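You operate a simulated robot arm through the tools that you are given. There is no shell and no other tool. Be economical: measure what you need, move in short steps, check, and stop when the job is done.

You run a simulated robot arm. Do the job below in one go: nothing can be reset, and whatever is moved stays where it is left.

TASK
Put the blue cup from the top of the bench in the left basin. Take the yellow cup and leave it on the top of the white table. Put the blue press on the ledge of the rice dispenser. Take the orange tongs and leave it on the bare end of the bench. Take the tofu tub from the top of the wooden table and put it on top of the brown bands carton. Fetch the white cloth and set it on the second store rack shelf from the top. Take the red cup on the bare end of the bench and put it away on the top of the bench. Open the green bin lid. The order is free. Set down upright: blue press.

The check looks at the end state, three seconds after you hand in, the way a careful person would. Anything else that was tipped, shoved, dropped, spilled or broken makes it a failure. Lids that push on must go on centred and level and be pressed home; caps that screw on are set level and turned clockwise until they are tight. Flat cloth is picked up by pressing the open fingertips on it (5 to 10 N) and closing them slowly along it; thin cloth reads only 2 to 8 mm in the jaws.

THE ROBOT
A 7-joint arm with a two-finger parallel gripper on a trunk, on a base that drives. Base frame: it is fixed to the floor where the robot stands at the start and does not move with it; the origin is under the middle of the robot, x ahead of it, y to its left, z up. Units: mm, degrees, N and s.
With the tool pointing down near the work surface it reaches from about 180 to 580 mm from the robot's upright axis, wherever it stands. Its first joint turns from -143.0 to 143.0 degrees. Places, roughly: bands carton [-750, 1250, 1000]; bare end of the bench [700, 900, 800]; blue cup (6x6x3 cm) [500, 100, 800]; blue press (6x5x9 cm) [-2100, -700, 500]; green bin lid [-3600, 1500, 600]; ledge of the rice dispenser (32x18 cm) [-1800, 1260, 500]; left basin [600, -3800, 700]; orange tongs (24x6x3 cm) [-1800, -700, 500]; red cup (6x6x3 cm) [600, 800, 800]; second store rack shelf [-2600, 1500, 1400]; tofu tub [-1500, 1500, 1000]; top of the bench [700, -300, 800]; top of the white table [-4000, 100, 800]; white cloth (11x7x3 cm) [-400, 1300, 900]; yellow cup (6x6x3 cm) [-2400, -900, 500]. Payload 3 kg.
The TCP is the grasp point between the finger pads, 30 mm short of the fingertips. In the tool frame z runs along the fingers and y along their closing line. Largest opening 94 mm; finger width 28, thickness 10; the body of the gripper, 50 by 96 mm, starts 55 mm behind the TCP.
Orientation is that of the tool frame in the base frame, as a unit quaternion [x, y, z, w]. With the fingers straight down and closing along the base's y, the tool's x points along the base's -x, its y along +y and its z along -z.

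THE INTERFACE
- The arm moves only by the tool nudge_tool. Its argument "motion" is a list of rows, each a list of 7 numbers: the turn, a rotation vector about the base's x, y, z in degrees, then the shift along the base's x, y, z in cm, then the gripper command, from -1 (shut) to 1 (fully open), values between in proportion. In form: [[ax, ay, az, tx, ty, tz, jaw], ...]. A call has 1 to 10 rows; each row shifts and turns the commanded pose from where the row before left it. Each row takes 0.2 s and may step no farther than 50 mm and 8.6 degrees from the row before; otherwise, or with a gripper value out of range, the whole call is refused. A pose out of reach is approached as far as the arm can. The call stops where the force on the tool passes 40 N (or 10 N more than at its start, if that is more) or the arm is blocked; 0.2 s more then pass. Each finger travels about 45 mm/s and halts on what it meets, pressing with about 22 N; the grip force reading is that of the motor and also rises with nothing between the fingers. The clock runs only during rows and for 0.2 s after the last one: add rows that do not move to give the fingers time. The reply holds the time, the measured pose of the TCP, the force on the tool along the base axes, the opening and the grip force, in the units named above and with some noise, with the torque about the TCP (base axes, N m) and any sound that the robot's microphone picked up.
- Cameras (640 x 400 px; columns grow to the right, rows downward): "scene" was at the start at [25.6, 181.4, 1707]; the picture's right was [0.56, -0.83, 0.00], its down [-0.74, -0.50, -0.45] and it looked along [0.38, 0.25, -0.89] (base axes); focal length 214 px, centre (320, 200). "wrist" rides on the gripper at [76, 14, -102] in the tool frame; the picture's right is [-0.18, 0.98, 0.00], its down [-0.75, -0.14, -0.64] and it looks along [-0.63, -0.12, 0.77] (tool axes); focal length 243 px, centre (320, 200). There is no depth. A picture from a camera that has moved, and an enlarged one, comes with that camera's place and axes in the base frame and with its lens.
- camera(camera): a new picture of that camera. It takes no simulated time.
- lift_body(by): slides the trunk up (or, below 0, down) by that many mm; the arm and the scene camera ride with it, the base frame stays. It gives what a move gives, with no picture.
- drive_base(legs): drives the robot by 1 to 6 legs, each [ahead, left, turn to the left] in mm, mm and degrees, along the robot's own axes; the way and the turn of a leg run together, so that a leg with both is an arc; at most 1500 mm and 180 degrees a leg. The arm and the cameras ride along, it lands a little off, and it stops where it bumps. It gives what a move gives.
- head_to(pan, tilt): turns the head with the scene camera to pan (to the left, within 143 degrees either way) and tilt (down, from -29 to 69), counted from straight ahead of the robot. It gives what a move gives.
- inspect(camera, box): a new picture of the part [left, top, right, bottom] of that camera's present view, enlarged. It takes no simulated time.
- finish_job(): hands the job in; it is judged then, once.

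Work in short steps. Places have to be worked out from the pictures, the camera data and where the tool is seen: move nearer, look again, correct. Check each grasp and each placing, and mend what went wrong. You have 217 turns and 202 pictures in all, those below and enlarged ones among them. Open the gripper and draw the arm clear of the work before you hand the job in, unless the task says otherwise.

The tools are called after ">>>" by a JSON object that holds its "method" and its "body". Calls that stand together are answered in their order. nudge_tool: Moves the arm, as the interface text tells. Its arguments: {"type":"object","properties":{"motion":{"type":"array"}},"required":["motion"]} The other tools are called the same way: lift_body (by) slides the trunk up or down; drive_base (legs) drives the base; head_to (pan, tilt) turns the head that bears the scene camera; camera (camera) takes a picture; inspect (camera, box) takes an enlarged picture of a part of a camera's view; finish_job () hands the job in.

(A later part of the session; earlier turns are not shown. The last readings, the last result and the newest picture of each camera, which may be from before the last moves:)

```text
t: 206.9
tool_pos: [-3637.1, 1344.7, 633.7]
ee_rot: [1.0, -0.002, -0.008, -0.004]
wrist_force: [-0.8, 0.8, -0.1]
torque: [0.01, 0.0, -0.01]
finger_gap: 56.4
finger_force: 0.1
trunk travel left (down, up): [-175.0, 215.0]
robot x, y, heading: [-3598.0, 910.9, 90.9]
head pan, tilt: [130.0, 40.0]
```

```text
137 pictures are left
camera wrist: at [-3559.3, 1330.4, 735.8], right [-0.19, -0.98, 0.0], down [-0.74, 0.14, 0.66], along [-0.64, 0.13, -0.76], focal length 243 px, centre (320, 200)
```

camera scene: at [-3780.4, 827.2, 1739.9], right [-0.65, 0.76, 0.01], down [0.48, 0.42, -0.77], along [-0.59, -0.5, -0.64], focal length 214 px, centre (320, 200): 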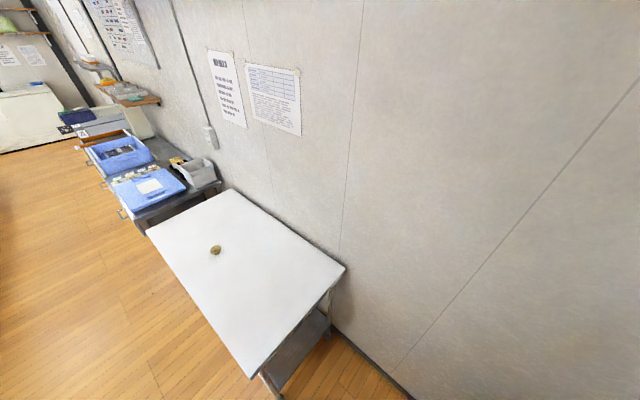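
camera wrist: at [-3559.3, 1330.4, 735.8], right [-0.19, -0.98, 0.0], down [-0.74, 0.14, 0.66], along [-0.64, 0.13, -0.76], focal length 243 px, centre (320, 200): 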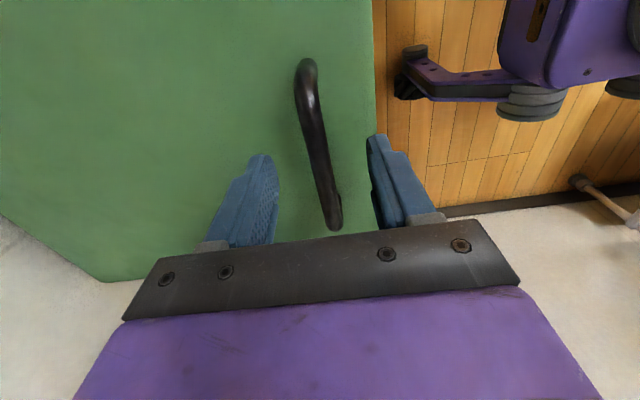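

I close the jaws to see if they catch the bar.

>>> {"method": "nudge_tool", "body": {"motion": [[0, 0, 0, 0, 0, 0, -0.2], [0, 0, 0, 0, 0, 0, -0.6], [0, 0, 0, 0, 0, 0, -1], [0, 0, 0, 0, 0, 0, -1], [0, 0, 0, 0, 0, 0, -1]]}}

>>> {"method": "camera", "body": {"camera": "wrist"}}

```text
t: 208.2
tool_pos: [-3630.4, 1344.1, 633.2]
ee_rot: [1.0, -0.003, -0.012, -0.004]
wrist_force: [7.3, -14.4, 0.8]
torque: [-0.34, -0.49, 0.47]
finger_gap: 11.6
finger_force: 44.9
trunk travel left (down, up): [-175.0, 215.0]
robot x, y, heading: [-3600.9, 912.3, 90.9]
head pan, tilt: [130.0, 40.0]
```

```text
136 pictures are left
camera wrist: at [-3553.1, 1329.2, 735.5], right [-0.19, -0.98, 0.0], down [-0.74, 0.14, 0.66], along [-0.65, 0.13, -0.75], focal length 243 px, centre (320, 200)
```

wrist: 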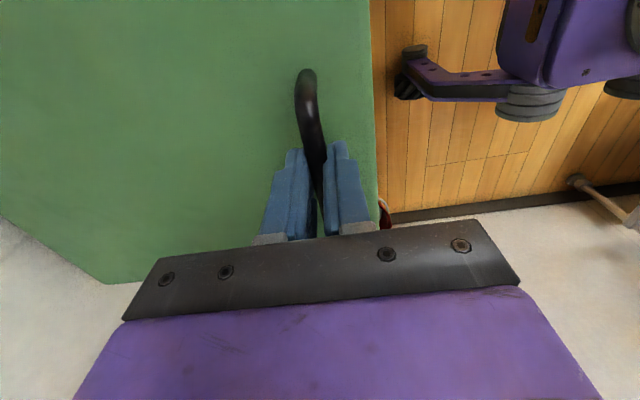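

The bar is held (11.6 mm gap). I lift along the hinge arc (hinge ≈ y 1618, z 590), first ~30°.

>>> {"method": "nudge_tool", "body": {"motion": [[0, 0, 0, 0, 0.2, 1.9, -1], [0, 0, 0, 0, 0.3, 1.9, -1], [0, 0, 0, 0, 0.5, 1.9, -1], [0, 0, 0, 0, 0.6, 1.8, -1], [0, 0, 0, 0, 0.8, 1.8, -1], [0, 0, 0, 0, 0.8, 1.7, -1], [0, 0, 0, 0, 0, 0, -1]]}}

>>> {"method": "camera", "body": {"camera": "wrist"}}

```text
t: 209.4
tool_pos: [-3631.8, 1377.1, 731.9]
ee_rot: [1.0, -0.003, -0.013, -0.012]
wrist_force: [10.1, 34.1, -19.0]
torque: [0.7, 0.46, 1.01]
finger_gap: 11.8
finger_force: 45.3
trunk travel left (down, up): [-175.0, 215.0]
robot x, y, heading: [-3601.3, 910.7, 90.8]
head pan, tilt: [130.0, 40.0]
stopped in row 6: the force on the tool passed its limit at 45 N (the readings are from after the stop); the commanded pose is now the measured one
```

```text
135 pictures are left
camera wrist: at [-3554.1, 1361.7, 833.2], right [-0.19, -0.98, -0.02], down [-0.74, 0.13, 0.66], along [-0.65, 0.14, -0.75], focal length 243 px, centre (320, 200)
```

wrist: 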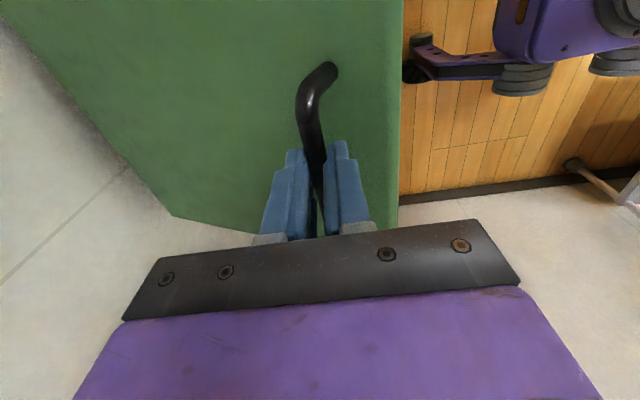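

The lid is rising (~25°); the force is a pure radial pull toward the hinge, so the true arc is tighter. I correct inward and continue with a tighter arc.

>>> {"method": "nudge_tool", "body": {"motion": [[0, 0, 0, 0, 0.5, -0.2, -1], [0, 0, 0, 0, 1.1, 1.6, -1], [0, 0, 0, 0, 1.3, 1.5, -1], [0, 0, 0, 0, 1.4, 1.4, -1], [0, 0, 0, 0, 0, 0, -1]]}}

```text
t: 210.6
tool_pos: [-3632.8, 1411.3, 776.3]
ee_rot: [1.0, -0.003, -0.012, -0.009]
wrist_force: [8.4, -34.9, 27.5]
torque: [-0.77, -0.82, 1.09]
finger_gap: 11.6
finger_force: 44.7
trunk travel left (down, up): [-175.0, 215.0]
robot x, y, heading: [-3601.1, 913.3, 90.9]
head pan, tilt: [130.0, 40.0]
```

Now slightly too far inward; the geometry fits R≈270, hinge ≈(1625, 590). Continue with that arc.

>>> {"method": "nudge_tool", "body": {"motion": [[0, 0, 0, 0, -0.25, 0.2, -1], [0, 0, 0, 0, 1.28, 1.54, -1], [0, 0, 0, 0, 1.39, 1.44, -1], [0, 0, 0, 0, 1.49, 1.33, -1], [0, 0, 0, 0, 1.58, 1.22, -1], [0, 0, 0, 0, 0, 0, -1]]}}

>>> {"method": "camera", "body": {"camera": "wrist"}}

```text
t: 212.0
tool_pos: [-3632.4, 1474.2, 830.5]
ee_rot: [1.0, -0.003, -0.012, -0.009]
wrist_force: [3.2, 22.2, -39.8]
torque: [0.42, 0.34, 1.25]
finger_gap: 11.7
finger_force: 45.1
trunk travel left (down, up): [-175.0, 215.0]
robot x, y, heading: [-3600.9, 915.0, 90.9]
head pan, tilt: [130.0, 40.0]
```

```text
134 pictures are left
camera wrist: at [-3555.1, 1458.9, 931.7], right [-0.19, -0.98, -0.01], down [-0.74, 0.13, 0.66], along [-0.65, 0.14, -0.75], focal length 243 px, centre (320, 200)
```

wrist: 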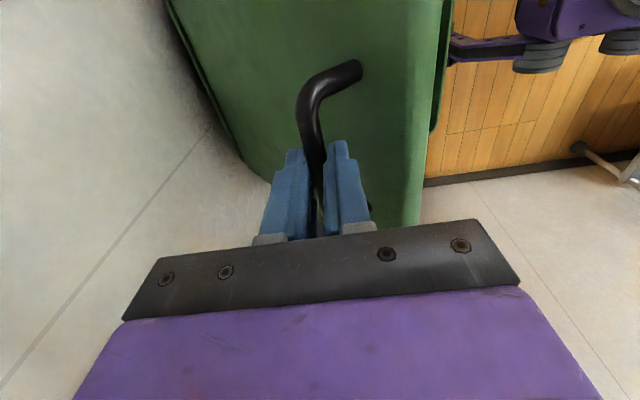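

About 55° open. I correct inward a few mm and continue the arc.

>>> {"method": "nudge_tool", "body": {"motion": [[0, 0, 0, 0, 0.2, -0.35, -1], [0, 0, 0, 0, 1.78, 0.9, -1], [0, 0, 0, 0, 1.84, 0.78, -1], [0, 0, 0, 0, 1.89, 0.62, -1], [0, 0, 0, 0, 0, 0, -1]]}}

>>> {"method": "camera", "body": {"camera": "wrist"}}

```text
t: 213.2
tool_pos: [-3633.0, 1527.2, 853.9]
ee_rot: [1.0, -0.003, -0.012, -0.011]
wrist_force: [9.4, -9.8, 31.2]
torque: [-0.14, -0.22, 1.32]
finger_gap: 11.8
finger_force: 45.0
trunk travel left (down, up): [-175.0, 215.0]
robot x, y, heading: [-3602.3, 909.3, 90.7]
head pan, tilt: [130.0, 40.0]
```

```text
133 pictures are left
camera wrist: at [-3555.2, 1510.2, 955.7], right [-0.19, -0.98, -0.02], down [-0.74, 0.13, 0.66], along [-0.65, 0.14, -0.75], focal length 243 px, centre (320, 200)
```

wrist: 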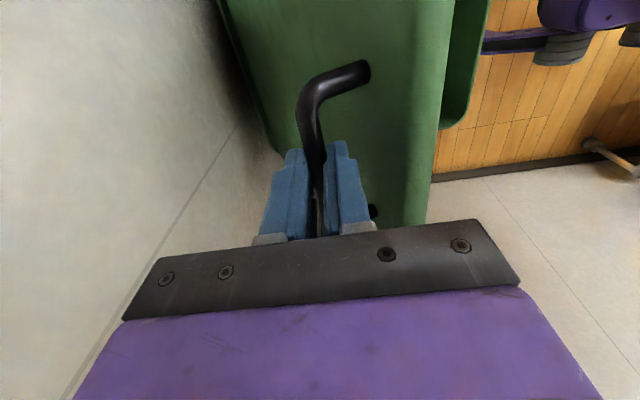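

Lid ≈67°. Continue, watching for wall contact.

>>> {"method": "nudge_tool", "body": {"motion": [[0, 0, 0, 0, 0, 0.35, -1], [0, 0, 0, 0, 1.9, 0.5, -1], [0, 0, 0, 0, 1.9, 0.35, -1], [0, 0, 0, 0, 1.9, 0.2, -1], [0, 0, 0, 0, 0, 0, -1]]}}

>>> {"method": "camera", "body": {"camera": "wrist"}}

```text
t: 214.4
tool_pos: [-3633.2, 1584.8, 866.6]
ee_rot: [1.0, -0.003, -0.011, -0.01]
wrist_force: [-0.3, -0.8, 19.6]
torque: [0.0, 0.1, 1.3]
finger_gap: 11.9
finger_force: 45.0
trunk travel left (down, up): [-175.0, 215.0]
robot x, y, heading: [-3595.5, 912.6, 90.7]
head pan, tilt: [130.0, 40.0]
```

```text
132 pictures are left
camera wrist: at [-3555.7, 1568.3, 968.1], right [-0.19, -0.98, -0.02], down [-0.74, 0.13, 0.66], along [-0.65, 0.14, -0.75], focal length 243 px, centre (320, 200)
```

wrist: 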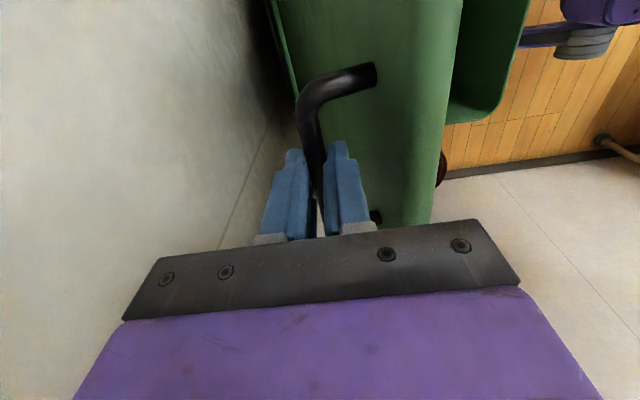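

Nearly 80°. A bit further, in small steps.

>>> {"method": "nudge_tool", "body": {"motion": [[0, 0, 0, 0, 1, 0.3, -1], [0, 0, 0, 0, 1.2, 0.1, -1], [0, 0, 0, 0, 1.2, 0, -1], [0, 0, 0, 0, 1.2, -0.1, -1], [0, 0, 0, 0, 0, 0, -1]]}}

>>> {"method": "camera", "body": {"camera": "wrist"}}

```text
t: 215.6
tool_pos: [-3634.8, 1629.6, 867.9]
ee_rot: [1.0, -0.003, -0.012, -0.009]
wrist_force: [0.9, 1.1, -2.2]
torque: [0.08, -0.1, 1.31]
finger_gap: 11.9
finger_force: 45.3
trunk travel left (down, up): [-175.0, 215.0]
robot x, y, heading: [-3598.1, 915.5, 90.8]
head pan, tilt: [130.0, 40.0]
```

```text
131 pictures are left
camera wrist: at [-3555.8, 1615.0, 969.6], right [-0.19, -0.98, -0.01], down [-0.74, 0.13, 0.66], along [-0.65, 0.14, -0.75], focal length 243 px, centre (320, 200)
```

wrist: 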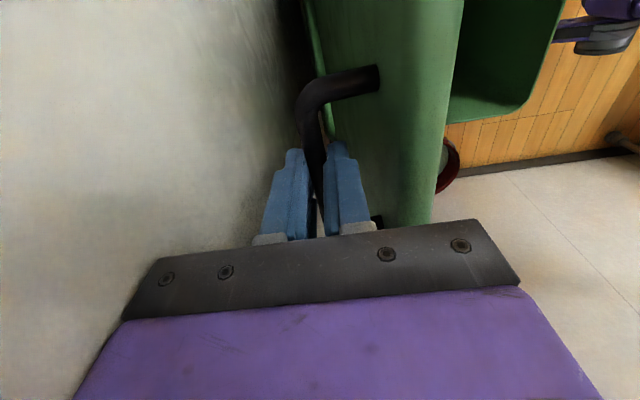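

Forces are near zero, lid about vertical. I push on 15 mm more to get it past centre.

>>> {"method": "nudge_tool", "body": {"motion": [[0, 0, 0, 0, 0.8, -0.05, -1], [0, 0, 0, 0, 0.8, -0.1, -1], [0, 0, 0, 0, 0.8, -0.15, -1], [0, 0, 0, 0, 0, 0, -1]]}}

>>> {"method": "camera", "body": {"camera": "wrist"}}

```text
t: 216.1
tool_pos: [-3633.7, 1630.4, 868.0]
ee_rot: [1.0, 0.0, -0.011, -0.001]
wrist_force: [2.3, -19.1, 11.2]
torque: [0.58, 0.1, 1.82]
finger_gap: 11.8
finger_force: 44.6
trunk travel left (down, up): [-175.0, 215.0]
robot x, y, heading: [-3600.3, 911.8, 90.7]
head pan, tilt: [130.0, 40.0]
stopped in row 2: the force on the tool passed its limit at 49 N (the readings are from after the stop); the commanded pose is now the measured one
```

```text
130 pictures are left
camera wrist: at [-3555.9, 1617.2, 970.0], right [-0.19, -0.98, 0.0], down [-0.74, 0.14, 0.66], along [-0.65, 0.12, -0.75], focal length 243 px, centre (320, 200)
```

wrist: 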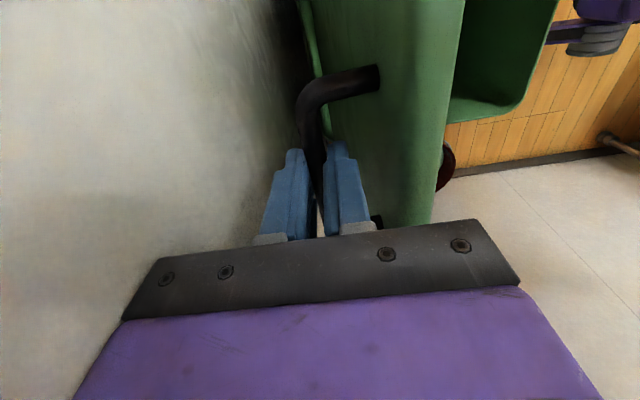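

The gripper meets the wall; lid is around vertical. I open just slightly, and slide the fingers up off the bar, then see if the lid stays.

>>> {"method": "nudge_tool", "body": {"motion": [[0, 0, 0, 0, 0, 0, -0.65], [0, 0, 0, 0, 0, 0, -0.6], [0, 0, 0, 0, 0, 0, -0.6]]}}

>>> {"method": "camera", "body": {"camera": "wrist"}}

```text
t: 216.9
tool_pos: [-3633.6, 1631.1, 867.1]
ee_rot: [1.0, -0.002, -0.01, -0.002]
wrist_force: [0.1, -27.1, 12.4]
torque: [2.14, 0.35, 0.59]
finger_gap: 18.8
finger_force: 0.1
trunk travel left (down, up): [-175.0, 215.0]
robot x, y, heading: [-3602.0, 913.7, 91.1]
head pan, tilt: [130.0, 40.0]
```

```text
129 pictures are left
camera wrist: at [-3556.0, 1616.9, 969.6], right [-0.19, -0.98, 0.0], down [-0.74, 0.14, 0.66], along [-0.65, 0.12, -0.75], focal length 243 px, centre (320, 200)
```

wrist: 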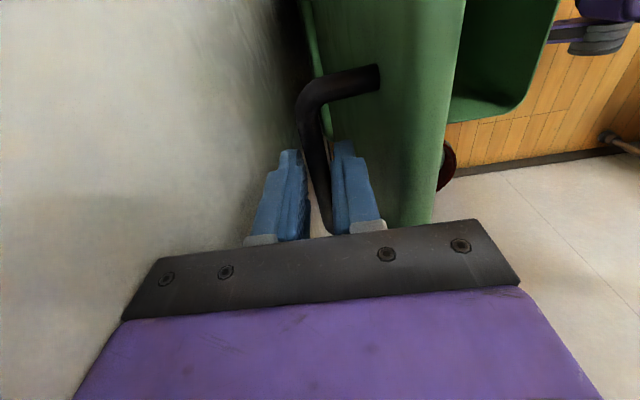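

Now I slide straight up off the bar.

>>> {"method": "nudge_tool", "body": {"motion": [[0, 0, 0, 0, -0.1, 1, -0.6], [0, 0, 0, 0, 0, 2, -0.6], [0, 0, 0, 0, 0, 3, -0.6], [0, 0, 0, 0, 0, 4, -0.6], [0, 0, 0, 0, 0, 4, -0.6]]}}

>>> {"method": "camera", "body": {"camera": "wrist"}}

```text
t: 217.4
tool_pos: [-3634.2, 1627.6, 875.2]
ee_rot: [1.0, -0.001, -0.01, 0.003]
wrist_force: [-0.2, 0.3, -0.6]
torque: [-0.05, 0.0, 0.01]
finger_gap: 19.3
finger_force: 0.1
trunk travel left (down, up): [-175.0, 215.0]
robot x, y, heading: [-3603.7, 910.7, 90.8]
head pan, tilt: [130.0, 40.0]
stopped in row 2: the force on the tool passed its limit at 42 N (the readings are from after the stop); the commanded pose is now the measured one
```

```text
128 pictures are left
camera wrist: at [-3556.6, 1614.9, 976.7], right [-0.19, -0.98, 0.01], down [-0.74, 0.15, 0.66], along [-0.65, 0.11, -0.75], focal length 243 px, centre (320, 200)
```

wrist: 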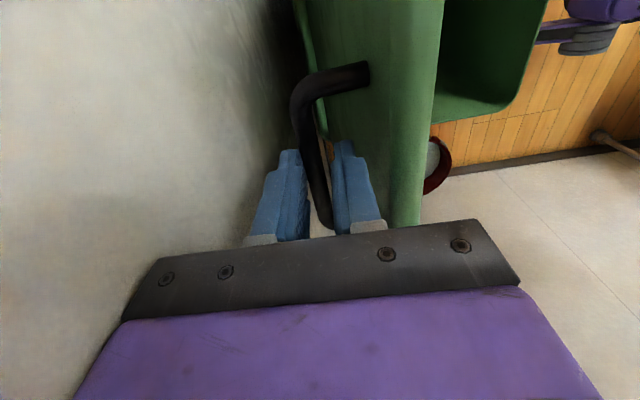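

Free now, and the lid has leaned toward the wall. Continue up.

>>> {"method": "nudge_tool", "body": {"motion": [[0, 0, 0, 0, -0.1, 2, -0.6], [0, 0, 0, 0, -0.1, 3, -0.6], [0, 0, 0, 0, 0, 4, -0.6], [0, 0, 0, 0, -1, 4, -0.6], [0, 0, 0, 0, -3, 3, -0.6]]}}

>>> {"method": "camera", "body": {"camera": "wrist"}}

```text
t: 218.6
tool_pos: [-3636.1, 1585.0, 1037.3]
ee_rot: [1.0, -0.002, -0.009, 0.003]
wrist_force: [-0.5, -0.1, -0.2]
torque: [0.0, -0.04, 0.04]
finger_gap: 18.9
finger_force: 0.0
trunk travel left (down, up): [-175.0, 215.0]
robot x, y, heading: [-3600.9, 908.8, 90.8]
head pan, tilt: [130.0, 40.0]
```

```text
127 pictures are left
camera wrist: at [-3558.5, 1572.0, 1139.7], right [-0.19, -0.98, 0.01], down [-0.74, 0.15, 0.66], along [-0.65, 0.12, -0.75], focal length 243 px, centre (320, 200)
```

wrist: 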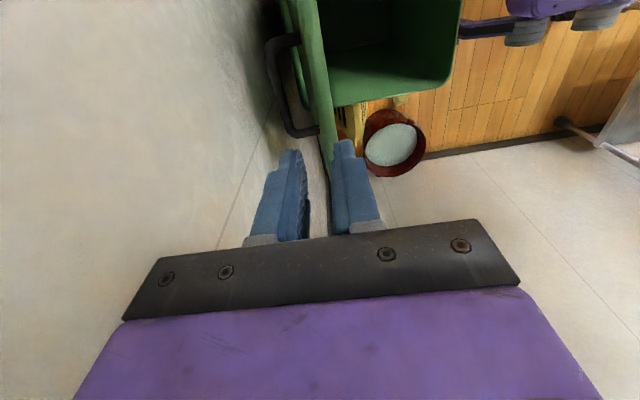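

The lid stays open against the wall. I retract the arm and rotate the tool back.

>>> {"method": "nudge_tool", "body": {"motion": [[0, 0, -8.7, 0.4, -3.3, 0.5, 0], [0, 0, -8.7, 0.4, -3.3, 0.5, 0], [0, 0, -8.7, 0.4, -3.3, 0.5, 0], [0, 0, -8.7, 0.4, -3.3, 0.5, 0], [0, 0, -8.7, 0.4, -3.3, 0.5, 0], [0, 0, -8.7, 0.4, -3.3, 0.5, 0], [0, 0, -8.7, 0.4, -3.3, 0, 0], [0, 0, -8.7, 0.4, -3.3, 0, 0], [0, 0, -8.7, 0.4, -3, 0, 0], [0, 0, -8.7, 0.4, -2, 0, 0]]}}

```text
refused: row 1 steps farther than a row can; nothing moved
```

>>> {"method": "nudge_tool", "body": {"motion": [[0, 0, -8.5, 0.4, -3.3, 0.5, 0], [0, 0, -8.5, 0.4, -3.3, 0.5, 0], [0, 0, -8.5, 0.4, -3.3, 0.5, 0], [0, 0, -8.5, 0.4, -3.3, 0.5, 0], [0, 0, -8.5, 0.4, -3.3, 0.5, 0], [0, 0, -8.5, 0.4, -3.3, 0.5, 0], [0, 0, -8.5, 0.4, -3.3, 0, 0], [0, 0, -8.5, 0.4, -3.3, 0, 0], [0, 0, -8.5, 0.4, -3, 0, 0], [0, 0, -8.5, 0.4, -2, 0, 0]]}}

>>> {"method": "head_to", "body": {"pan": 0, "tilt": 55}}

>>> {"method": "camera", "body": {"camera": "scene"}}

```text
t: 220.8
tool_pos: [-3595.3, 1269.9, 1066.8]
ee_rot: [0.735, -0.678, -0.01, -0.005]
wrist_force: [-0.4, 0.4, -0.6]
torque: [0.0, 0.01, 0.0]
finger_gap: 46.8
finger_force: 0.0
trunk travel left (down, up): [-175.0, 215.0]
robot x, y, heading: [-3601.2, 909.8, 90.6]
head pan, tilt: [130.0, 40.0]
```

```text
t: 222.9
tool_pos: [-3594.9, 1272.1, 1065.1]
ee_rot: [0.736, -0.677, -0.008, -0.005]
wrist_force: [-0.6, 0.5, 1.1]
torque: [-0.02, -0.01, -0.01]
finger_gap: 47.1
finger_force: 0.0
trunk travel left (down, up): [-175.0, 215.0]
robot x, y, heading: [-3603.4, 916.6, 90.9]
head pan, tilt: [0.0, 55.0]
```

```text
126 pictures are left
camera scene: at [-3741.6, 954.3, 1716.8], right [1.0, 0.01, 0.0], down [0.01, -0.82, -0.57], along [-0.01, 0.57, -0.82], focal length 214 px, centre (320, 200)
```

scene: 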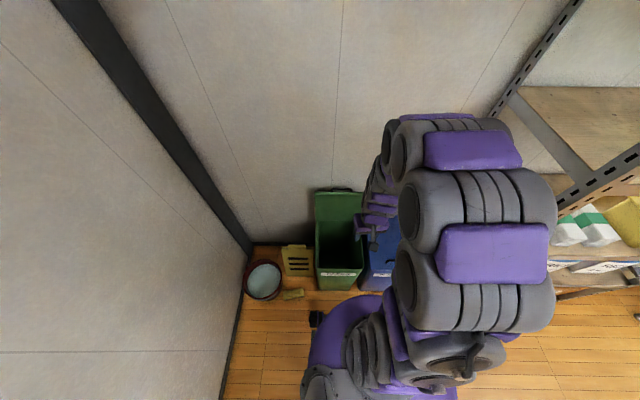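

Lid is open. Now the blue press: I drive to about (-2610, -390), heading -28°, to reach the cart's -x end.

>>> {"method": "drive_base", "body": {"legs": [[-100, 0, 0], [0, -700, 0], [0, 0, -119]]}}

```text
t: 232.5
tool_pos: [-2594.3, 639.7, 1063.5]
ee_rot: [0.218, 0.976, 0.001, 0.01]
wrist_force: [0.3, -0.2, 0.4]
torque: [0.02, -0.03, 0.0]
finger_gap: 47.2
finger_force: 0.1
trunk travel left (down, up): [-175.0, 215.0]
robot x, y, heading: [-2902.8, 823.1, -29.2]
head pan, tilt: [0.0, 55.0]
```

>>> {"method": "drive_base", "body": {"legs": [[848, -916, 0]]}}

>>> {"method": "camera", "body": {"camera": "wrist"}}

```text
t: 238.7
tool_pos: [-2291.5, -550.6, 1066.0]
ee_rot: [0.208, 0.978, 0.0, 0.01]
wrist_force: [0.0, 0.0, 0.5]
torque: [-0.03, 0.0, -0.02]
finger_gap: 47.0
finger_force: 0.1
trunk travel left (down, up): [-175.0, 215.0]
robot x, y, heading: [-2605.4, -375.1, -28.1]
head pan, tilt: [0.0, 55.0]
```

```text
125 pictures are left
camera wrist: at [-2356.6, -505.7, 1167.7], right [0.57, 0.82, 0.01], down [0.62, -0.43, 0.66], along [0.54, -0.37, -0.75], focal length 243 px, centre (320, 200)
```

wrist: 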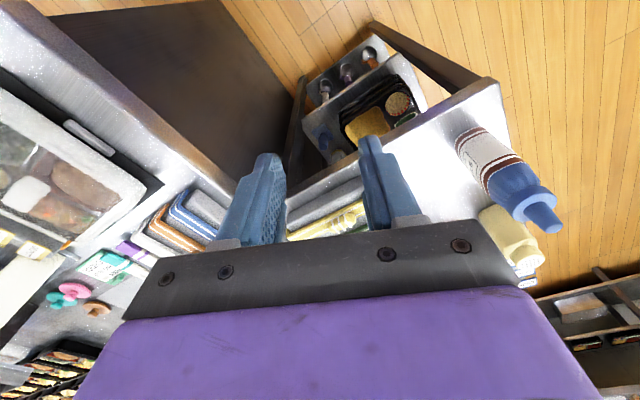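

Tool is in front of the cart's end (edge x≈-2159). I lower the trunk, then the tool to shelf level.

>>> {"method": "lift_body", "body": {"by": -170}}

>>> {"method": "nudge_tool", "body": {"motion": [[0, 0, -4, -0.3, 0.15, -4.5, 0], [0, 0, 0, -0.3, 0.15, -4.5, 0], [0, 0, 0, -0.3, 0.15, -4.5, 0], [0, 0, 0, -0.3, 0.15, -4.5, 0], [0, 0, 0, -0.3, 0.15, -4.5, 0], [0, 0, 0, 0, 0, -3, 0], [0, 0, 0, 0, 0, 0, 0]]}}

>>> {"method": "camera", "body": {"camera": "wrist"}}

```text
t: 240.6
tool_pos: [-2292.3, -551.9, 895.2]
ee_rot: [0.207, 0.978, 0.0, 0.011]
wrist_force: [-0.1, 0.0, 0.6]
torque: [-0.01, 0.01, 0.0]
finger_gap: 47.0
finger_force: 0.0
trunk travel left (down, up): [-5.0, 385.0]
robot x, y, heading: [-2602.2, -373.0, -27.9]
head pan, tilt: [0.0, 55.0]
```

```text
t: 242.2
tool_pos: [-2301.1, -548.3, 643.6]
ee_rot: [0.242, 0.97, 0.0, 0.011]
wrist_force: [1.0, -0.5, -0.4]
torque: [-0.02, 0.01, 0.02]
finger_gap: 46.9
finger_force: 0.0
out of reach, approached as far as the arm can: row 2
trunk travel left (down, up): [-5.0, 385.0]
robot x, y, heading: [-2603.8, -376.0, -27.9]
head pan, tilt: [0.0, 55.0]
```

```text
124 pictures are left
camera wrist: at [-2364.7, -498.6, 744.9], right [0.62, 0.78, 0.01], down [0.58, -0.48, 0.66], along [0.52, -0.4, -0.75], focal length 243 px, centre (320, 200)
```

wrist: 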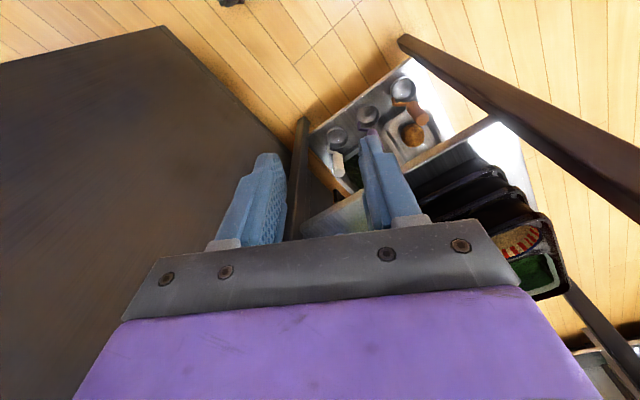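

I tilt the tool 40° toward the press while advancing slightly.

>>> {"method": "nudge_tool", "body": {"motion": [[-3.75, -7.06, 0, 1.7, -0.9, 0, 0.3], [-3.75, -7.06, 0, 1.7, -0.9, 0, 0.3], [-3.75, -7.06, 0, 1.7, -0.9, 0, 0.3], [-3.75, -7.06, 0, 1.7, -0.9, 0, 0.3], [-3.75, -7.06, 0, 1.7, -0.9, 0, 0.3], [0, 0, 0, 0, 0, 0, 0.3]]}}

>>> {"method": "camera", "body": {"camera": "wrist"}}

```text
t: 243.6
tool_pos: [-2199.9, -595.4, 644.6]
ee_rot: [0.225, 0.909, -0.082, 0.342]
wrist_force: [0.1, 0.3, 0.5]
torque: [0.01, 0.07, 0.02]
finger_gap: 61.0
finger_force: 0.0
out of reach, approached as far as the arm can: row 3, 4
trunk travel left (down, up): [-5.0, 385.0]
robot x, y, heading: [-2603.1, -371.2, -27.8]
head pan, tilt: [0.0, 55.0]
```

```text
123 pictures are left
camera wrist: at [-2305.2, -525.2, 672.6], right [0.58, 0.8, 0.13], down [0.06, -0.2, 0.98], along [0.81, -0.56, -0.16], focal length 243 px, centre (320, 200)
```

wrist: 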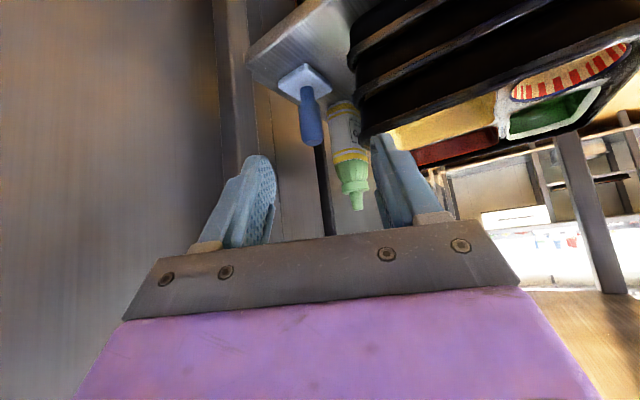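

Press (plate ≈(-2080, -680), shelf ≈472, top ≈562) stands upright with a bottle ~10 cm behind it. I advance half way and look.

>>> {"method": "nudge_tool", "body": {"motion": [[0, 0, 0, 2.3, -1.9, -2, 0.1], [0, 0, 0, 2.3, -1.9, -2, 0.1], [0, 0, 0, 2.3, -1.6, -2, 0.1], [0, 0, 0, 0, 0, 0, 0.1]]}}

>>> {"method": "camera", "body": {"camera": "wrist"}}

```text
t: 244.6
tool_pos: [-2130.6, -651.7, 585.4]
ee_rot: [0.225, 0.909, -0.081, 0.341]
wrist_force: [0.3, 0.0, -0.5]
torque: [0.01, 0.0, -0.01]
finger_gap: 51.6
finger_force: 0.0
trunk travel left (down, up): [-5.0, 385.0]
robot x, y, heading: [-2601.4, -374.3, -27.8]
head pan, tilt: [0.0, 55.0]
```

```text
122 pictures are left
camera wrist: at [-2235.9, -580.8, 613.1], right [0.58, 0.8, 0.13], down [0.06, -0.2, 0.98], along [0.81, -0.56, -0.16], focal length 243 px, centre (320, 200)
```

wrist: 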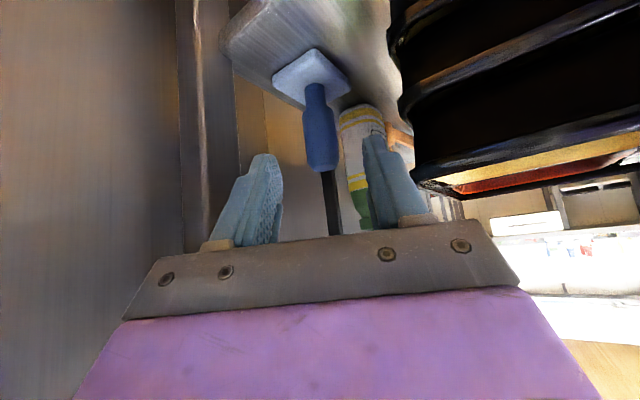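

Handle axis ≈(-2075, -686), from z 485 to 556. I bring the TCP onto it at z≈527.

>>> {"method": "nudge_tool", "body": {"motion": [[0, 0, 0, 1.8, -1.15, -1.9, 0.1], [0, 0, 0, 1.8, -1.15, -1.9, 0.1], [0, 0, 0, 1.7, -1.1, -1.9, 0.1], [0, 0, 0, 0, 0, 0, 0.1]]}}

>>> {"method": "camera", "body": {"camera": "wrist"}}

```text
t: 245.6
tool_pos: [-2078.9, -686.4, 526.3]
ee_rot: [0.226, 0.908, -0.082, 0.342]
wrist_force: [-0.5, 0.4, 0.0]
torque: [-0.02, 0.0, 0.0]
finger_gap: 51.8
finger_force: 0.0
trunk travel left (down, up): [-5.0, 385.0]
robot x, y, heading: [-2604.4, -372.8, -27.8]
head pan, tilt: [0.0, 55.0]
```

```text
121 pictures are left
camera wrist: at [-2183.5, -614.0, 555.5], right [0.58, 0.8, 0.13], down [0.06, -0.2, 0.98], along [0.81, -0.56, -0.16], focal length 243 px, centre (320, 200)
```

wrist: 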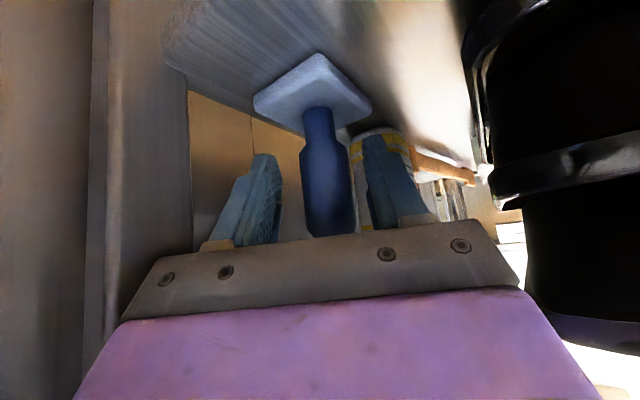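

Handle sits between the fingers. I close slowly.

>>> {"method": "nudge_tool", "body": {"motion": [[0, 0, 0, 0, 0, 0, -0.1], [0, 0, 0, 0, 0, 0, -0.3], [0, 0, 0, 0, 0, 0, -0.5], [0, 0, 0, 0, 0, 0, -0.7], [0, 0, 0, 0, 0, 0, -0.8], [0, 0, 0, 0, 0, 0, -0.8]]}}

>>> {"method": "camera", "body": {"camera": "wrist"}}

```text
t: 247.0
tool_pos: [-2078.9, -685.0, 527.1]
ee_rot: [0.225, 0.909, -0.082, 0.342]
wrist_force: [1.0, 1.5, 2.0]
torque: [0.01, -0.04, 0.04]
finger_gap: 31.5
finger_force: 22.1
trunk travel left (down, up): [-5.0, 385.0]
robot x, y, heading: [-2601.8, -372.0, -28.0]
head pan, tilt: [0.0, 55.0]
```

```text
120 pictures are left
camera wrist: at [-2183.6, -613.8, 555.9], right [0.58, 0.8, 0.13], down [0.06, -0.2, 0.98], along [0.81, -0.56, -0.16], focal length 243 px, centre (320, 200)
```

wrist: 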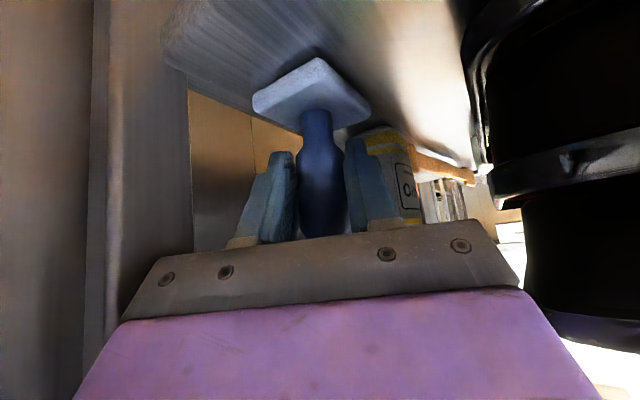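

Gripped at 31.5 mm. I lift and withdraw the way I came.

>>> {"method": "nudge_tool", "body": {"motion": [[0, 0, 0, 0, 0, 1.5, -0.8], [0, 0, 0, 0, 0, 1.5, -0.8], [0, 0, 0, -1.5, 1, 1.5, -0.8], [0, 0, 0, -2, 1.5, 1.5, -0.8], [0, 0, 0, -2, 1.5, 1.5, -0.8], [0, 0, 0, -2, 1.5, 1.5, -0.8], [0, 0, 0, -2.2, 1.6, 1, -0.8], [0, 0, 0, -2.2, 1.6, 1, -0.8], [0, 0, 0, 0, 0, 0, -0.8]]}}

>>> {"method": "camera", "body": {"camera": "wrist"}}

```text
t: 249.0
tool_pos: [-2195.9, -598.3, 638.7]
ee_rot: [0.225, 0.909, -0.082, 0.342]
wrist_force: [-0.7, -0.6, 0.1]
torque: [0.04, 0.0, 0.01]
finger_gap: 31.0
finger_force: 22.2
trunk travel left (down, up): [-5.0, 385.0]
robot x, y, heading: [-2605.0, -372.8, -28.0]
head pan, tilt: [0.0, 55.0]
```

```text
119 pictures are left
camera wrist: at [-2301.2, -526.6, 666.8], right [0.58, 0.8, 0.13], down [0.06, -0.2, 0.98], along [0.81, -0.56, -0.16], focal length 243 px, centre (320, 200)
```

wrist: 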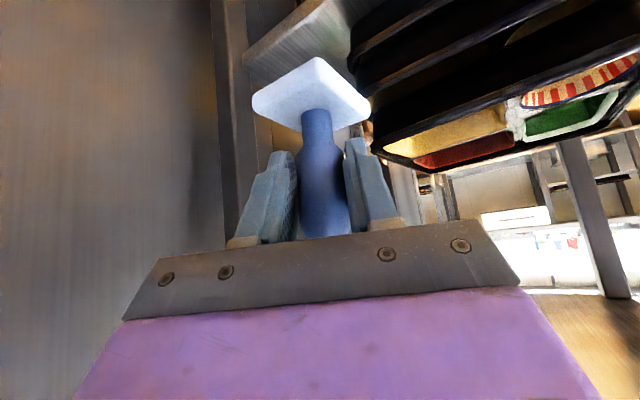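

I back away from the cart, raise the trunk, turn to face the rice dispenser (+y) and look.

>>> {"method": "drive_base", "body": {"legs": [[-320, 0, 0]]}}

>>> {"method": "lift_body", "body": {"by": 170}}

>>> {"method": "drive_base", "body": {"legs": [[0, 0, 90], [700, -600, 28]]}}

>>> {"method": "head_to", "body": {"pan": 0, "tilt": 40}}

>>> {"method": "camera", "body": {"camera": "scene"}}

```text
t: 251.2
tool_pos: [-2484.5, -443.7, 638.6]
ee_rot: [0.224, 0.909, -0.082, 0.342]
wrist_force: [0.4, 0.4, -0.9]
torque: [0.0, -0.01, -0.02]
finger_gap: 31.0
finger_force: 21.7
trunk travel left (down, up): [-5.0, 385.0]
robot x, y, heading: [-2894.2, -218.8, -27.9]
head pan, tilt: [0.0, 55.0]
```

```text
t: 253.1
tool_pos: [-2486.5, -443.6, 808.0]
ee_rot: [0.222, 0.909, -0.08, 0.343]
wrist_force: [-1.1, 0.5, -0.8]
torque: [0.01, 0.02, 0.04]
finger_gap: 31.3
finger_force: 22.4
trunk travel left (down, up): [-175.0, 215.0]
robot x, y, heading: [-2898.5, -222.0, -27.6]
head pan, tilt: [0.0, 55.0]
```

```text
t: 261.7
tool_pos: [-2140.7, 765.0, 809.4]
ee_rot: [0.663, -0.661, -0.251, -0.247]
wrist_force: [-0.5, 0.7, -1.1]
torque: [0.0, -0.03, -0.02]
finger_gap: 31.3
finger_force: 22.2
trunk travel left (down, up): [-175.0, 215.0]
robot x, y, heading: [-2144.8, 304.7, 89.8]
head pan, tilt: [0.0, 55.0]
```

```text
t: 262.5
tool_pos: [-2139.7, 765.7, 810.3]
ee_rot: [0.662, -0.661, -0.251, -0.247]
wrist_force: [-0.8, 0.4, -0.7]
torque: [-0.01, 0.01, -0.03]
finger_gap: 31.0
finger_force: 22.0
trunk travel left (down, up): [-175.0, 215.0]
robot x, y, heading: [-2150.4, 300.1, 90.2]
head pan, tilt: [0.0, 40.0]
```

```text
118 pictures are left
camera scene: at [-2286.8, 361.1, 1737.4], right [1.0, 0.0, 0.0], down [0.0, -0.65, -0.76], along [0.0, 0.76, -0.65], focal length 214 px, centre (320, 200)
```

scene: 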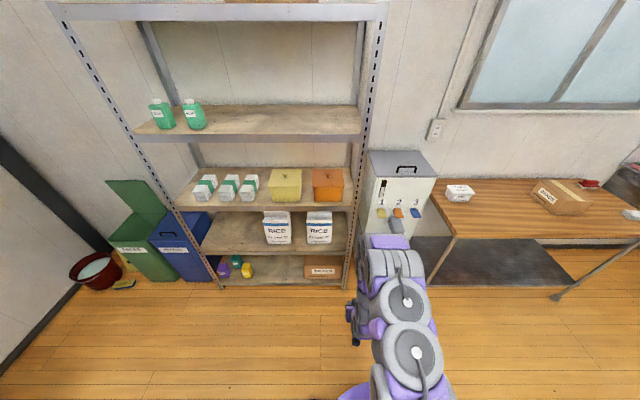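

The rack and dispenser are visible; I zoom on the dispenser's ledge.

>>> {"method": "inspect", "body": {"camera": "scene", "box": [340, 140, 460, 260]}}

```text
3.33 times, centred on (400, 200) of scene
camera zoom: at [-2286.8, 361.1, 1737.4], right [1.0, 0.0, 0.0], down [0.0, -0.65, -0.76], along [0.0, 0.76, -0.65], focal length 715 px, centre (53, 200)
```

zoom: 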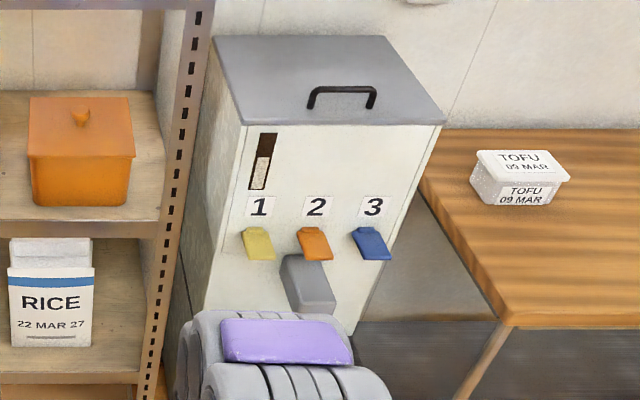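

Ledge should be about x -1965…-1645, y≈1170–1350, with the spout near x≈-1790. I drive in front so the press faces the ledge's left part.

>>> {"method": "drive_base", "body": {"legs": [[220, -240, 0]]}}

>>> {"method": "camera", "body": {"camera": "wrist"}}

>>> {"method": "camera", "body": {"camera": "scene"}}

```text
t: 264.7
tool_pos: [-1903.4, 985.1, 809.4]
ee_rot: [0.663, -0.661, -0.25, -0.249]
wrist_force: [-0.2, 0.5, -1.2]
torque: [0.01, -0.04, -0.01]
finger_gap: 31.4
finger_force: 22.1
trunk travel left (down, up): [-175.0, 215.0]
robot x, y, heading: [-1904.5, 522.0, 90.3]
head pan, tilt: [0.0, 40.0]
```

```text
116 pictures are left
camera wrist: at [-1918.8, 861.2, 837.4], right [-0.98, 0.13, 0.12], down [0.14, 0.14, 0.98], along [0.11, 0.98, -0.16], focal length 243 px, centre (320, 200)
```

wrist: 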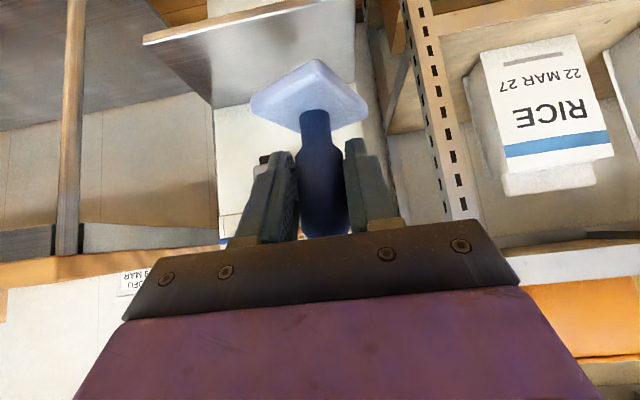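

```text
115 pictures are left
camera scene: at [-2059.7, 581.8, 1736.3], right [1.0, 0.0, 0.01], down [0.01, -0.64, -0.76], along [0.0, 0.76, -0.64], focal length 214 px, centre (320, 200)
```

scene: 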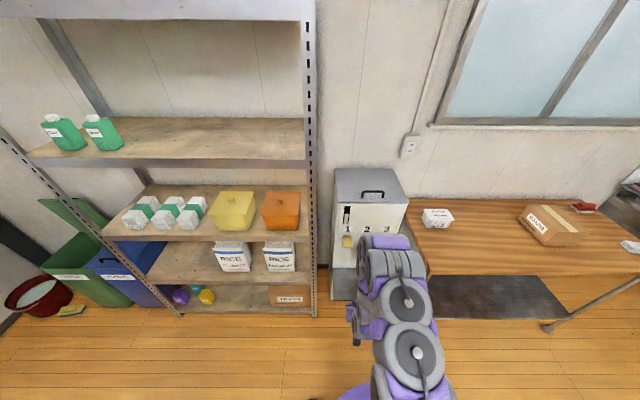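

The ledge's front edge is y≈1157, z≈500, spanning x≈-1975…-1650. I drive 60 mm nearer and lower the trunk, then look again.

>>> {"method": "drive_base", "body": {"legs": [[60, 0, 0]]}}

>>> {"method": "lift_body", "body": {"by": -160}}

>>> {"method": "camera", "body": {"camera": "wrist"}}

```text
t: 265.6
tool_pos: [-1893.4, 1044.4, 809.0]
ee_rot: [-0.661, 0.662, 0.255, 0.245]
wrist_force: [1.0, 0.4, -0.5]
torque: [0.01, 0.03, 0.01]
finger_gap: 31.3
finger_force: 21.9
trunk travel left (down, up): [-175.0, 215.0]
robot x, y, heading: [-1906.8, 581.7, 90.2]
head pan, tilt: [0.0, 40.0]
```

```text
t: 267.5
tool_pos: [-1895.3, 1041.9, 651.5]
ee_rot: [0.661, -0.661, -0.255, -0.247]
wrist_force: [0.3, -0.9, -0.2]
torque: [-0.06, 0.02, 0.01]
finger_gap: 31.3
finger_force: 21.7
trunk travel left (down, up): [-15.0, 375.0]
robot x, y, heading: [-1904.5, 581.5, 90.0]
head pan, tilt: [0.0, 40.0]
```

```text
114 pictures are left
camera wrist: at [-1908.8, 918.8, 678.6], right [-0.98, 0.13, 0.13], down [0.15, 0.14, 0.98], along [0.11, 0.98, -0.16], focal length 243 px, centre (320, 200)
```

wrist: 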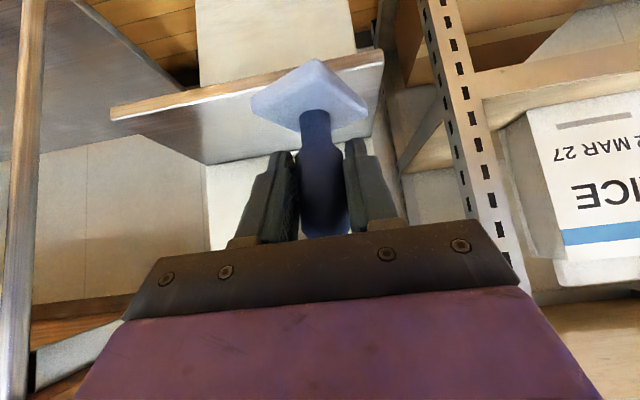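

Ledge top ≈ z 497. I advance over it at this height, then lower.

>>> {"method": "nudge_tool", "body": {"motion": [[0, 0, 0, 0, 4, 0, -0.8], [0, 0, 0, 0, 4, -0.5, -0.8], [0, 0, 0, 0, 4, -0.5, -0.8], [0, 0, 0, 0, 4, -1, -0.8], [0, 0, 0, 0, 4, -1, -0.8], [0, 0, 0, 0, 0, -2, -0.8], [0, 0, 0, 0, 0, 0, -0.8]]}}

>>> {"method": "camera", "body": {"camera": "wrist"}}

>>> {"method": "camera", "body": {"camera": "scene"}}

```text
t: 269.1
tool_pos: [-1893.6, 1243.9, 599.6]
ee_rot: [-0.661, 0.661, 0.254, 0.246]
wrist_force: [0.1, -0.7, -0.6]
torque: [-0.02, 0.01, 0.0]
finger_gap: 31.3
finger_force: 22.1
trunk travel left (down, up): [-15.0, 375.0]
robot x, y, heading: [-1904.2, 582.1, 90.0]
head pan, tilt: [0.0, 40.0]
```

```text
113 pictures are left
camera wrist: at [-1908.2, 1119.2, 628.0], right [-0.98, 0.13, 0.13], down [0.15, 0.14, 0.98], along [0.11, 0.98, -0.16], focal length 243 px, centre (320, 200)
```

wrist: 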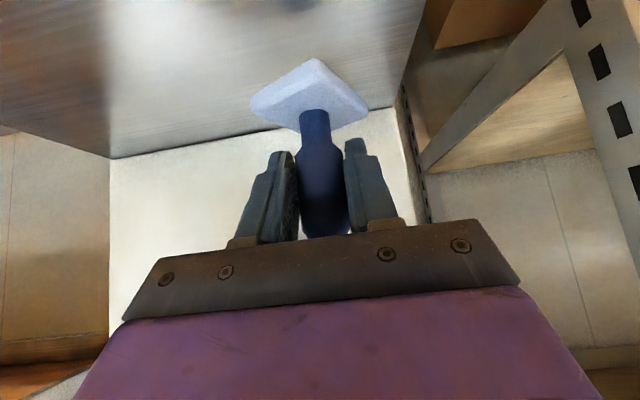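

```text
112 pictures are left
camera scene: at [-2045.4, 641.9, 1577.4], right [1.0, 0.0, 0.0], down [0.0, -0.65, -0.76], along [0.0, 0.76, -0.65], focal length 214 px, centre (320, 200)
```

scene: 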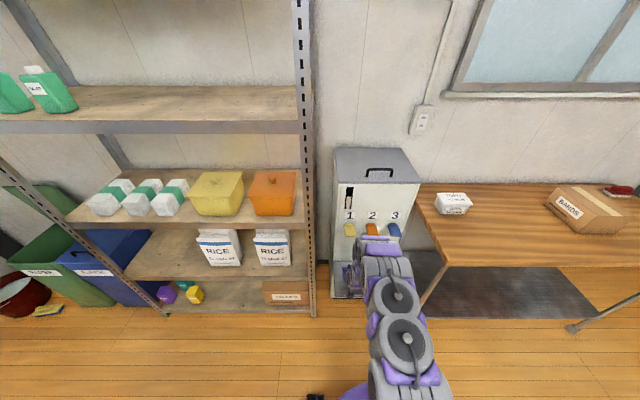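

Well over the ledge. Lowering to contact.

>>> {"method": "nudge_tool", "body": {"motion": [[0, 0, 0, 0, 0, -1.5, -0.8], [0, 0, 0, 0, 0, -1.2, -0.8], [0, 0, 0, 0, 0, -0.6, -0.8], [0, 0, 0, 0, 0, -0.4, -0.8], [0, 0, 0, 0, 0, 0, -0.8]]}}

```text
t: 270.3
tool_pos: [-1894.7, 1241.4, 563.4]
ee_rot: [-0.661, 0.662, 0.254, 0.246]
wrist_force: [0.0, -1.0, -1.5]
torque: [-0.03, 0.03, 0.01]
finger_gap: 31.4
finger_force: 22.0
trunk travel left (down, up): [-15.0, 375.0]
robot x, y, heading: [-1901.9, 581.0, 90.1]
head pan, tilt: [0.0, 40.0]
```

>>> {"method": "nudge_tool", "body": {"motion": [[0, 0, 0, 0, 0, -0.4, -0.8], [0, 0, 0, 0, 0, -0.4, -0.8], [0, 0, 0, 0, 0, -0.3, -0.8], [0, 0, 0, 0, 0, -0.3, -0.8], [0, 0, 0, 0, 0, 0, -0.8]]}}

>>> {"method": "camera", "body": {"camera": "wrist"}}

```text
t: 271.5
tool_pos: [-1895.0, 1244.5, 554.0]
ee_rot: [0.661, -0.659, -0.256, -0.25]
wrist_force: [-8.9, -3.2, 37.0]
torque: [0.41, 0.02, 0.07]
finger_gap: 31.4
finger_force: 22.2
trunk travel left (down, up): [-15.0, 375.0]
robot x, y, heading: [-1905.8, 582.7, 90.2]
head pan, tilt: [0.0, 40.0]
```

```text
111 pictures are left
camera wrist: at [-1910.1, 1118.7, 580.2], right [-0.98, 0.13, 0.13], down [0.15, 0.13, 0.98], along [0.11, 0.98, -0.15], focal length 243 px, centre (320, 200)
```

wrist: 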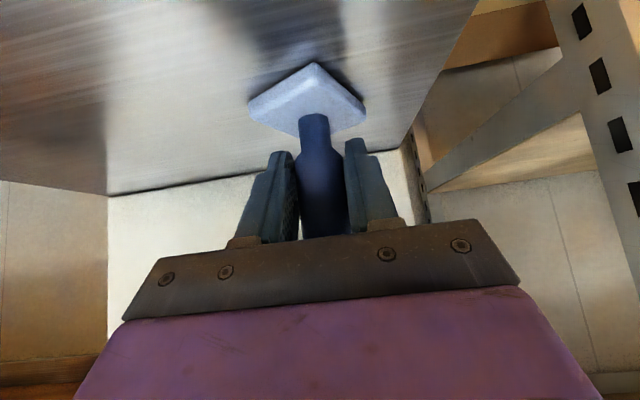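

Press is on the ledge (37 N). I relax by 2 mm, open, and withdraw along the tool axis.

>>> {"method": "nudge_tool", "body": {"motion": [[0, 0, 0, 0, 0, 0.25, -0.8], [0, 0, 0, 0, 0, 0, -0.3], [0, 0, 0, 0, 0, 0, 0], [0, 0, 0, 0, 0, 0, 0.2], [0, 0, 0, 0, -1.3, 1.5, 0.2], [0, 0, 0, 0, -2.6, 3, 0.2], [0, 0, 0, 0, -3, 3, 0.2], [0, 0, 0, 0, -4, 1, 0.2], [0, 0, 0, 0, -4, 0, 0.2], [0, 0, 0, 0, -3, 0, 0.2]]}}

>>> {"method": "camera", "body": {"camera": "wrist"}}

```text
t: 273.7
tool_pos: [-1895.4, 1062.7, 639.6]
ee_rot: [0.662, -0.661, -0.254, -0.247]
wrist_force: [0.4, 0.3, -0.7]
torque: [-0.02, -0.02, -0.01]
finger_gap: 56.4
finger_force: 0.0
trunk travel left (down, up): [-15.0, 375.0]
robot x, y, heading: [-1905.2, 581.5, 89.9]
head pan, tilt: [0.0, 40.0]
```

```text
110 pictures are left
camera wrist: at [-1909.5, 938.6, 665.9], right [-0.98, 0.13, 0.13], down [0.15, 0.14, 0.98], along [0.11, 0.98, -0.16], focal length 243 px, centre (320, 200)
```

wrist: 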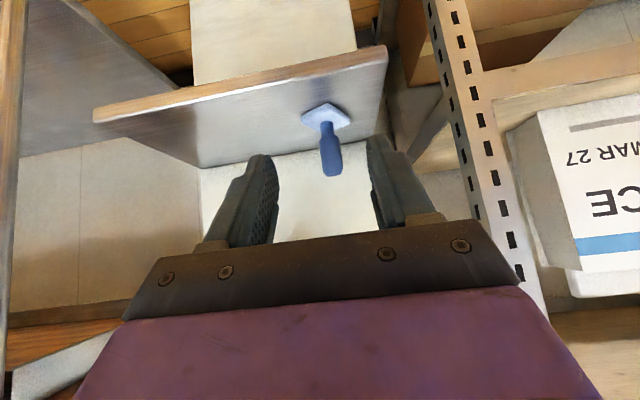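

Press stands upright on the ledge. Next the tofu tub: I raise trunk and tool, straighten the tool, and drive along the wooden table.

>>> {"method": "lift_body", "body": {"by": 160}}

>>> {"method": "nudge_tool", "body": {"motion": [[0, 0, 0, 0, -1, 4, 0.2], [0, 0, 0, 0, 0, 4, 0.2], [0, 0, 0, 0, 0, 4, 0.2], [0, 0, 0, 0, 0, 4, 0.2], [0, 0, 0, 0, 0, 4, 0.2], [-8, 0, 0, 0, -1, 3, 0.5], [-8, 0, 0, 0, -1, 3, 1], [-8, 0, 0, 0, -1, 2, 1], [-8, 0, 0, 0, -1, 0, 1], [-8, 0, 0, 0, -1, 0, 1]]}}

>>> {"method": "drive_base", "body": {"legs": [[0, -440, 0]]}}

>>> {"method": "camera", "body": {"camera": "wrist"}}

>>> {"method": "camera", "body": {"camera": "scene"}}

```text
t: 275.5
tool_pos: [-1895.5, 1063.9, 797.9]
ee_rot: [-0.661, 0.661, 0.254, 0.248]
wrist_force: [0.3, -0.3, 0.5]
torque: [-0.02, -0.01, 0.02]
finger_gap: 56.5
finger_force: 0.1
trunk travel left (down, up): [-175.0, 215.0]
robot x, y, heading: [-1905.9, 581.3, 90.3]
head pan, tilt: [0.0, 40.0]
```

```text
t: 277.7
tool_pos: [-1888.5, 1058.7, 1056.8]
ee_rot: [-0.706, 0.708, 0.013, 0.005]
wrist_force: [0.3, 0.4, 0.1]
torque: [0.03, 0.01, -0.02]
finger_gap: 94.3
finger_force: 0.2
out of reach, approached as far as the arm can: row 1, 2, 3, 4, 5
trunk travel left (down, up): [-175.0, 215.0]
robot x, y, heading: [-1904.1, 580.9, 90.3]
head pan, tilt: [0.0, 40.0]
```

```text
t: 280.4
tool_pos: [-1453.9, 1058.0, 1056.9]
ee_rot: [-0.704, 0.71, 0.01, 0.009]
wrist_force: [0.1, -0.2, 0.0]
torque: [0.0, 0.01, 0.0]
finger_gap: 94.0
finger_force: 0.0
trunk travel left (down, up): [-175.0, 215.0]
robot x, y, heading: [-1464.3, 578.4, 89.7]
head pan, tilt: [0.0, 40.0]
```

```text
109 pictures are left
camera wrist: at [-1468.7, 979.7, 1158.2], right [-0.98, 0.19, 0.01], down [0.15, 0.74, 0.66], along [0.12, 0.65, -0.75], focal length 243 px, centre (320, 200)
```

wrist: 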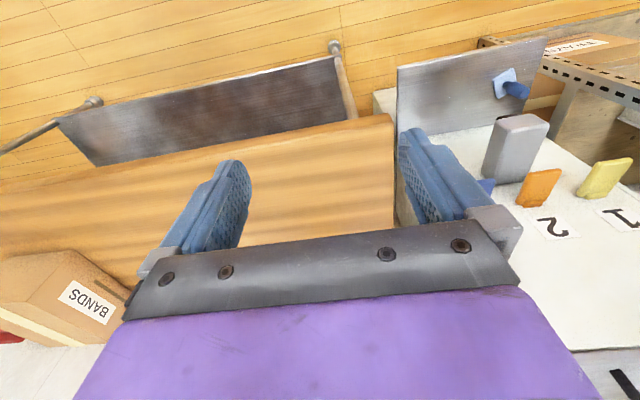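

```text
108 pictures are left
camera scene: at [-1615.8, 640.7, 1736.5], right [1.0, 0.0, 0.01], down [0.0, -0.64, -0.76], along [0.01, 0.76, -0.64], focal length 214 px, centre (320, 200)
```

scene: 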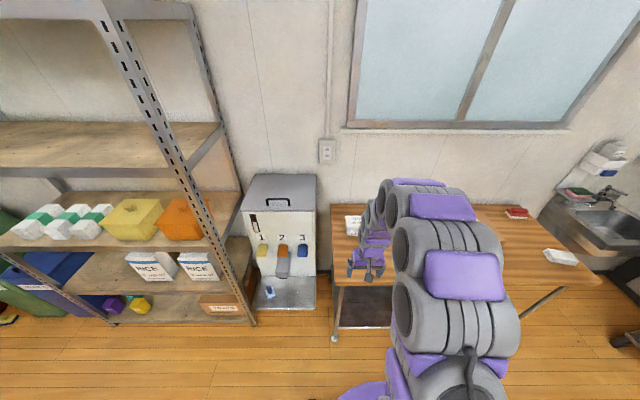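

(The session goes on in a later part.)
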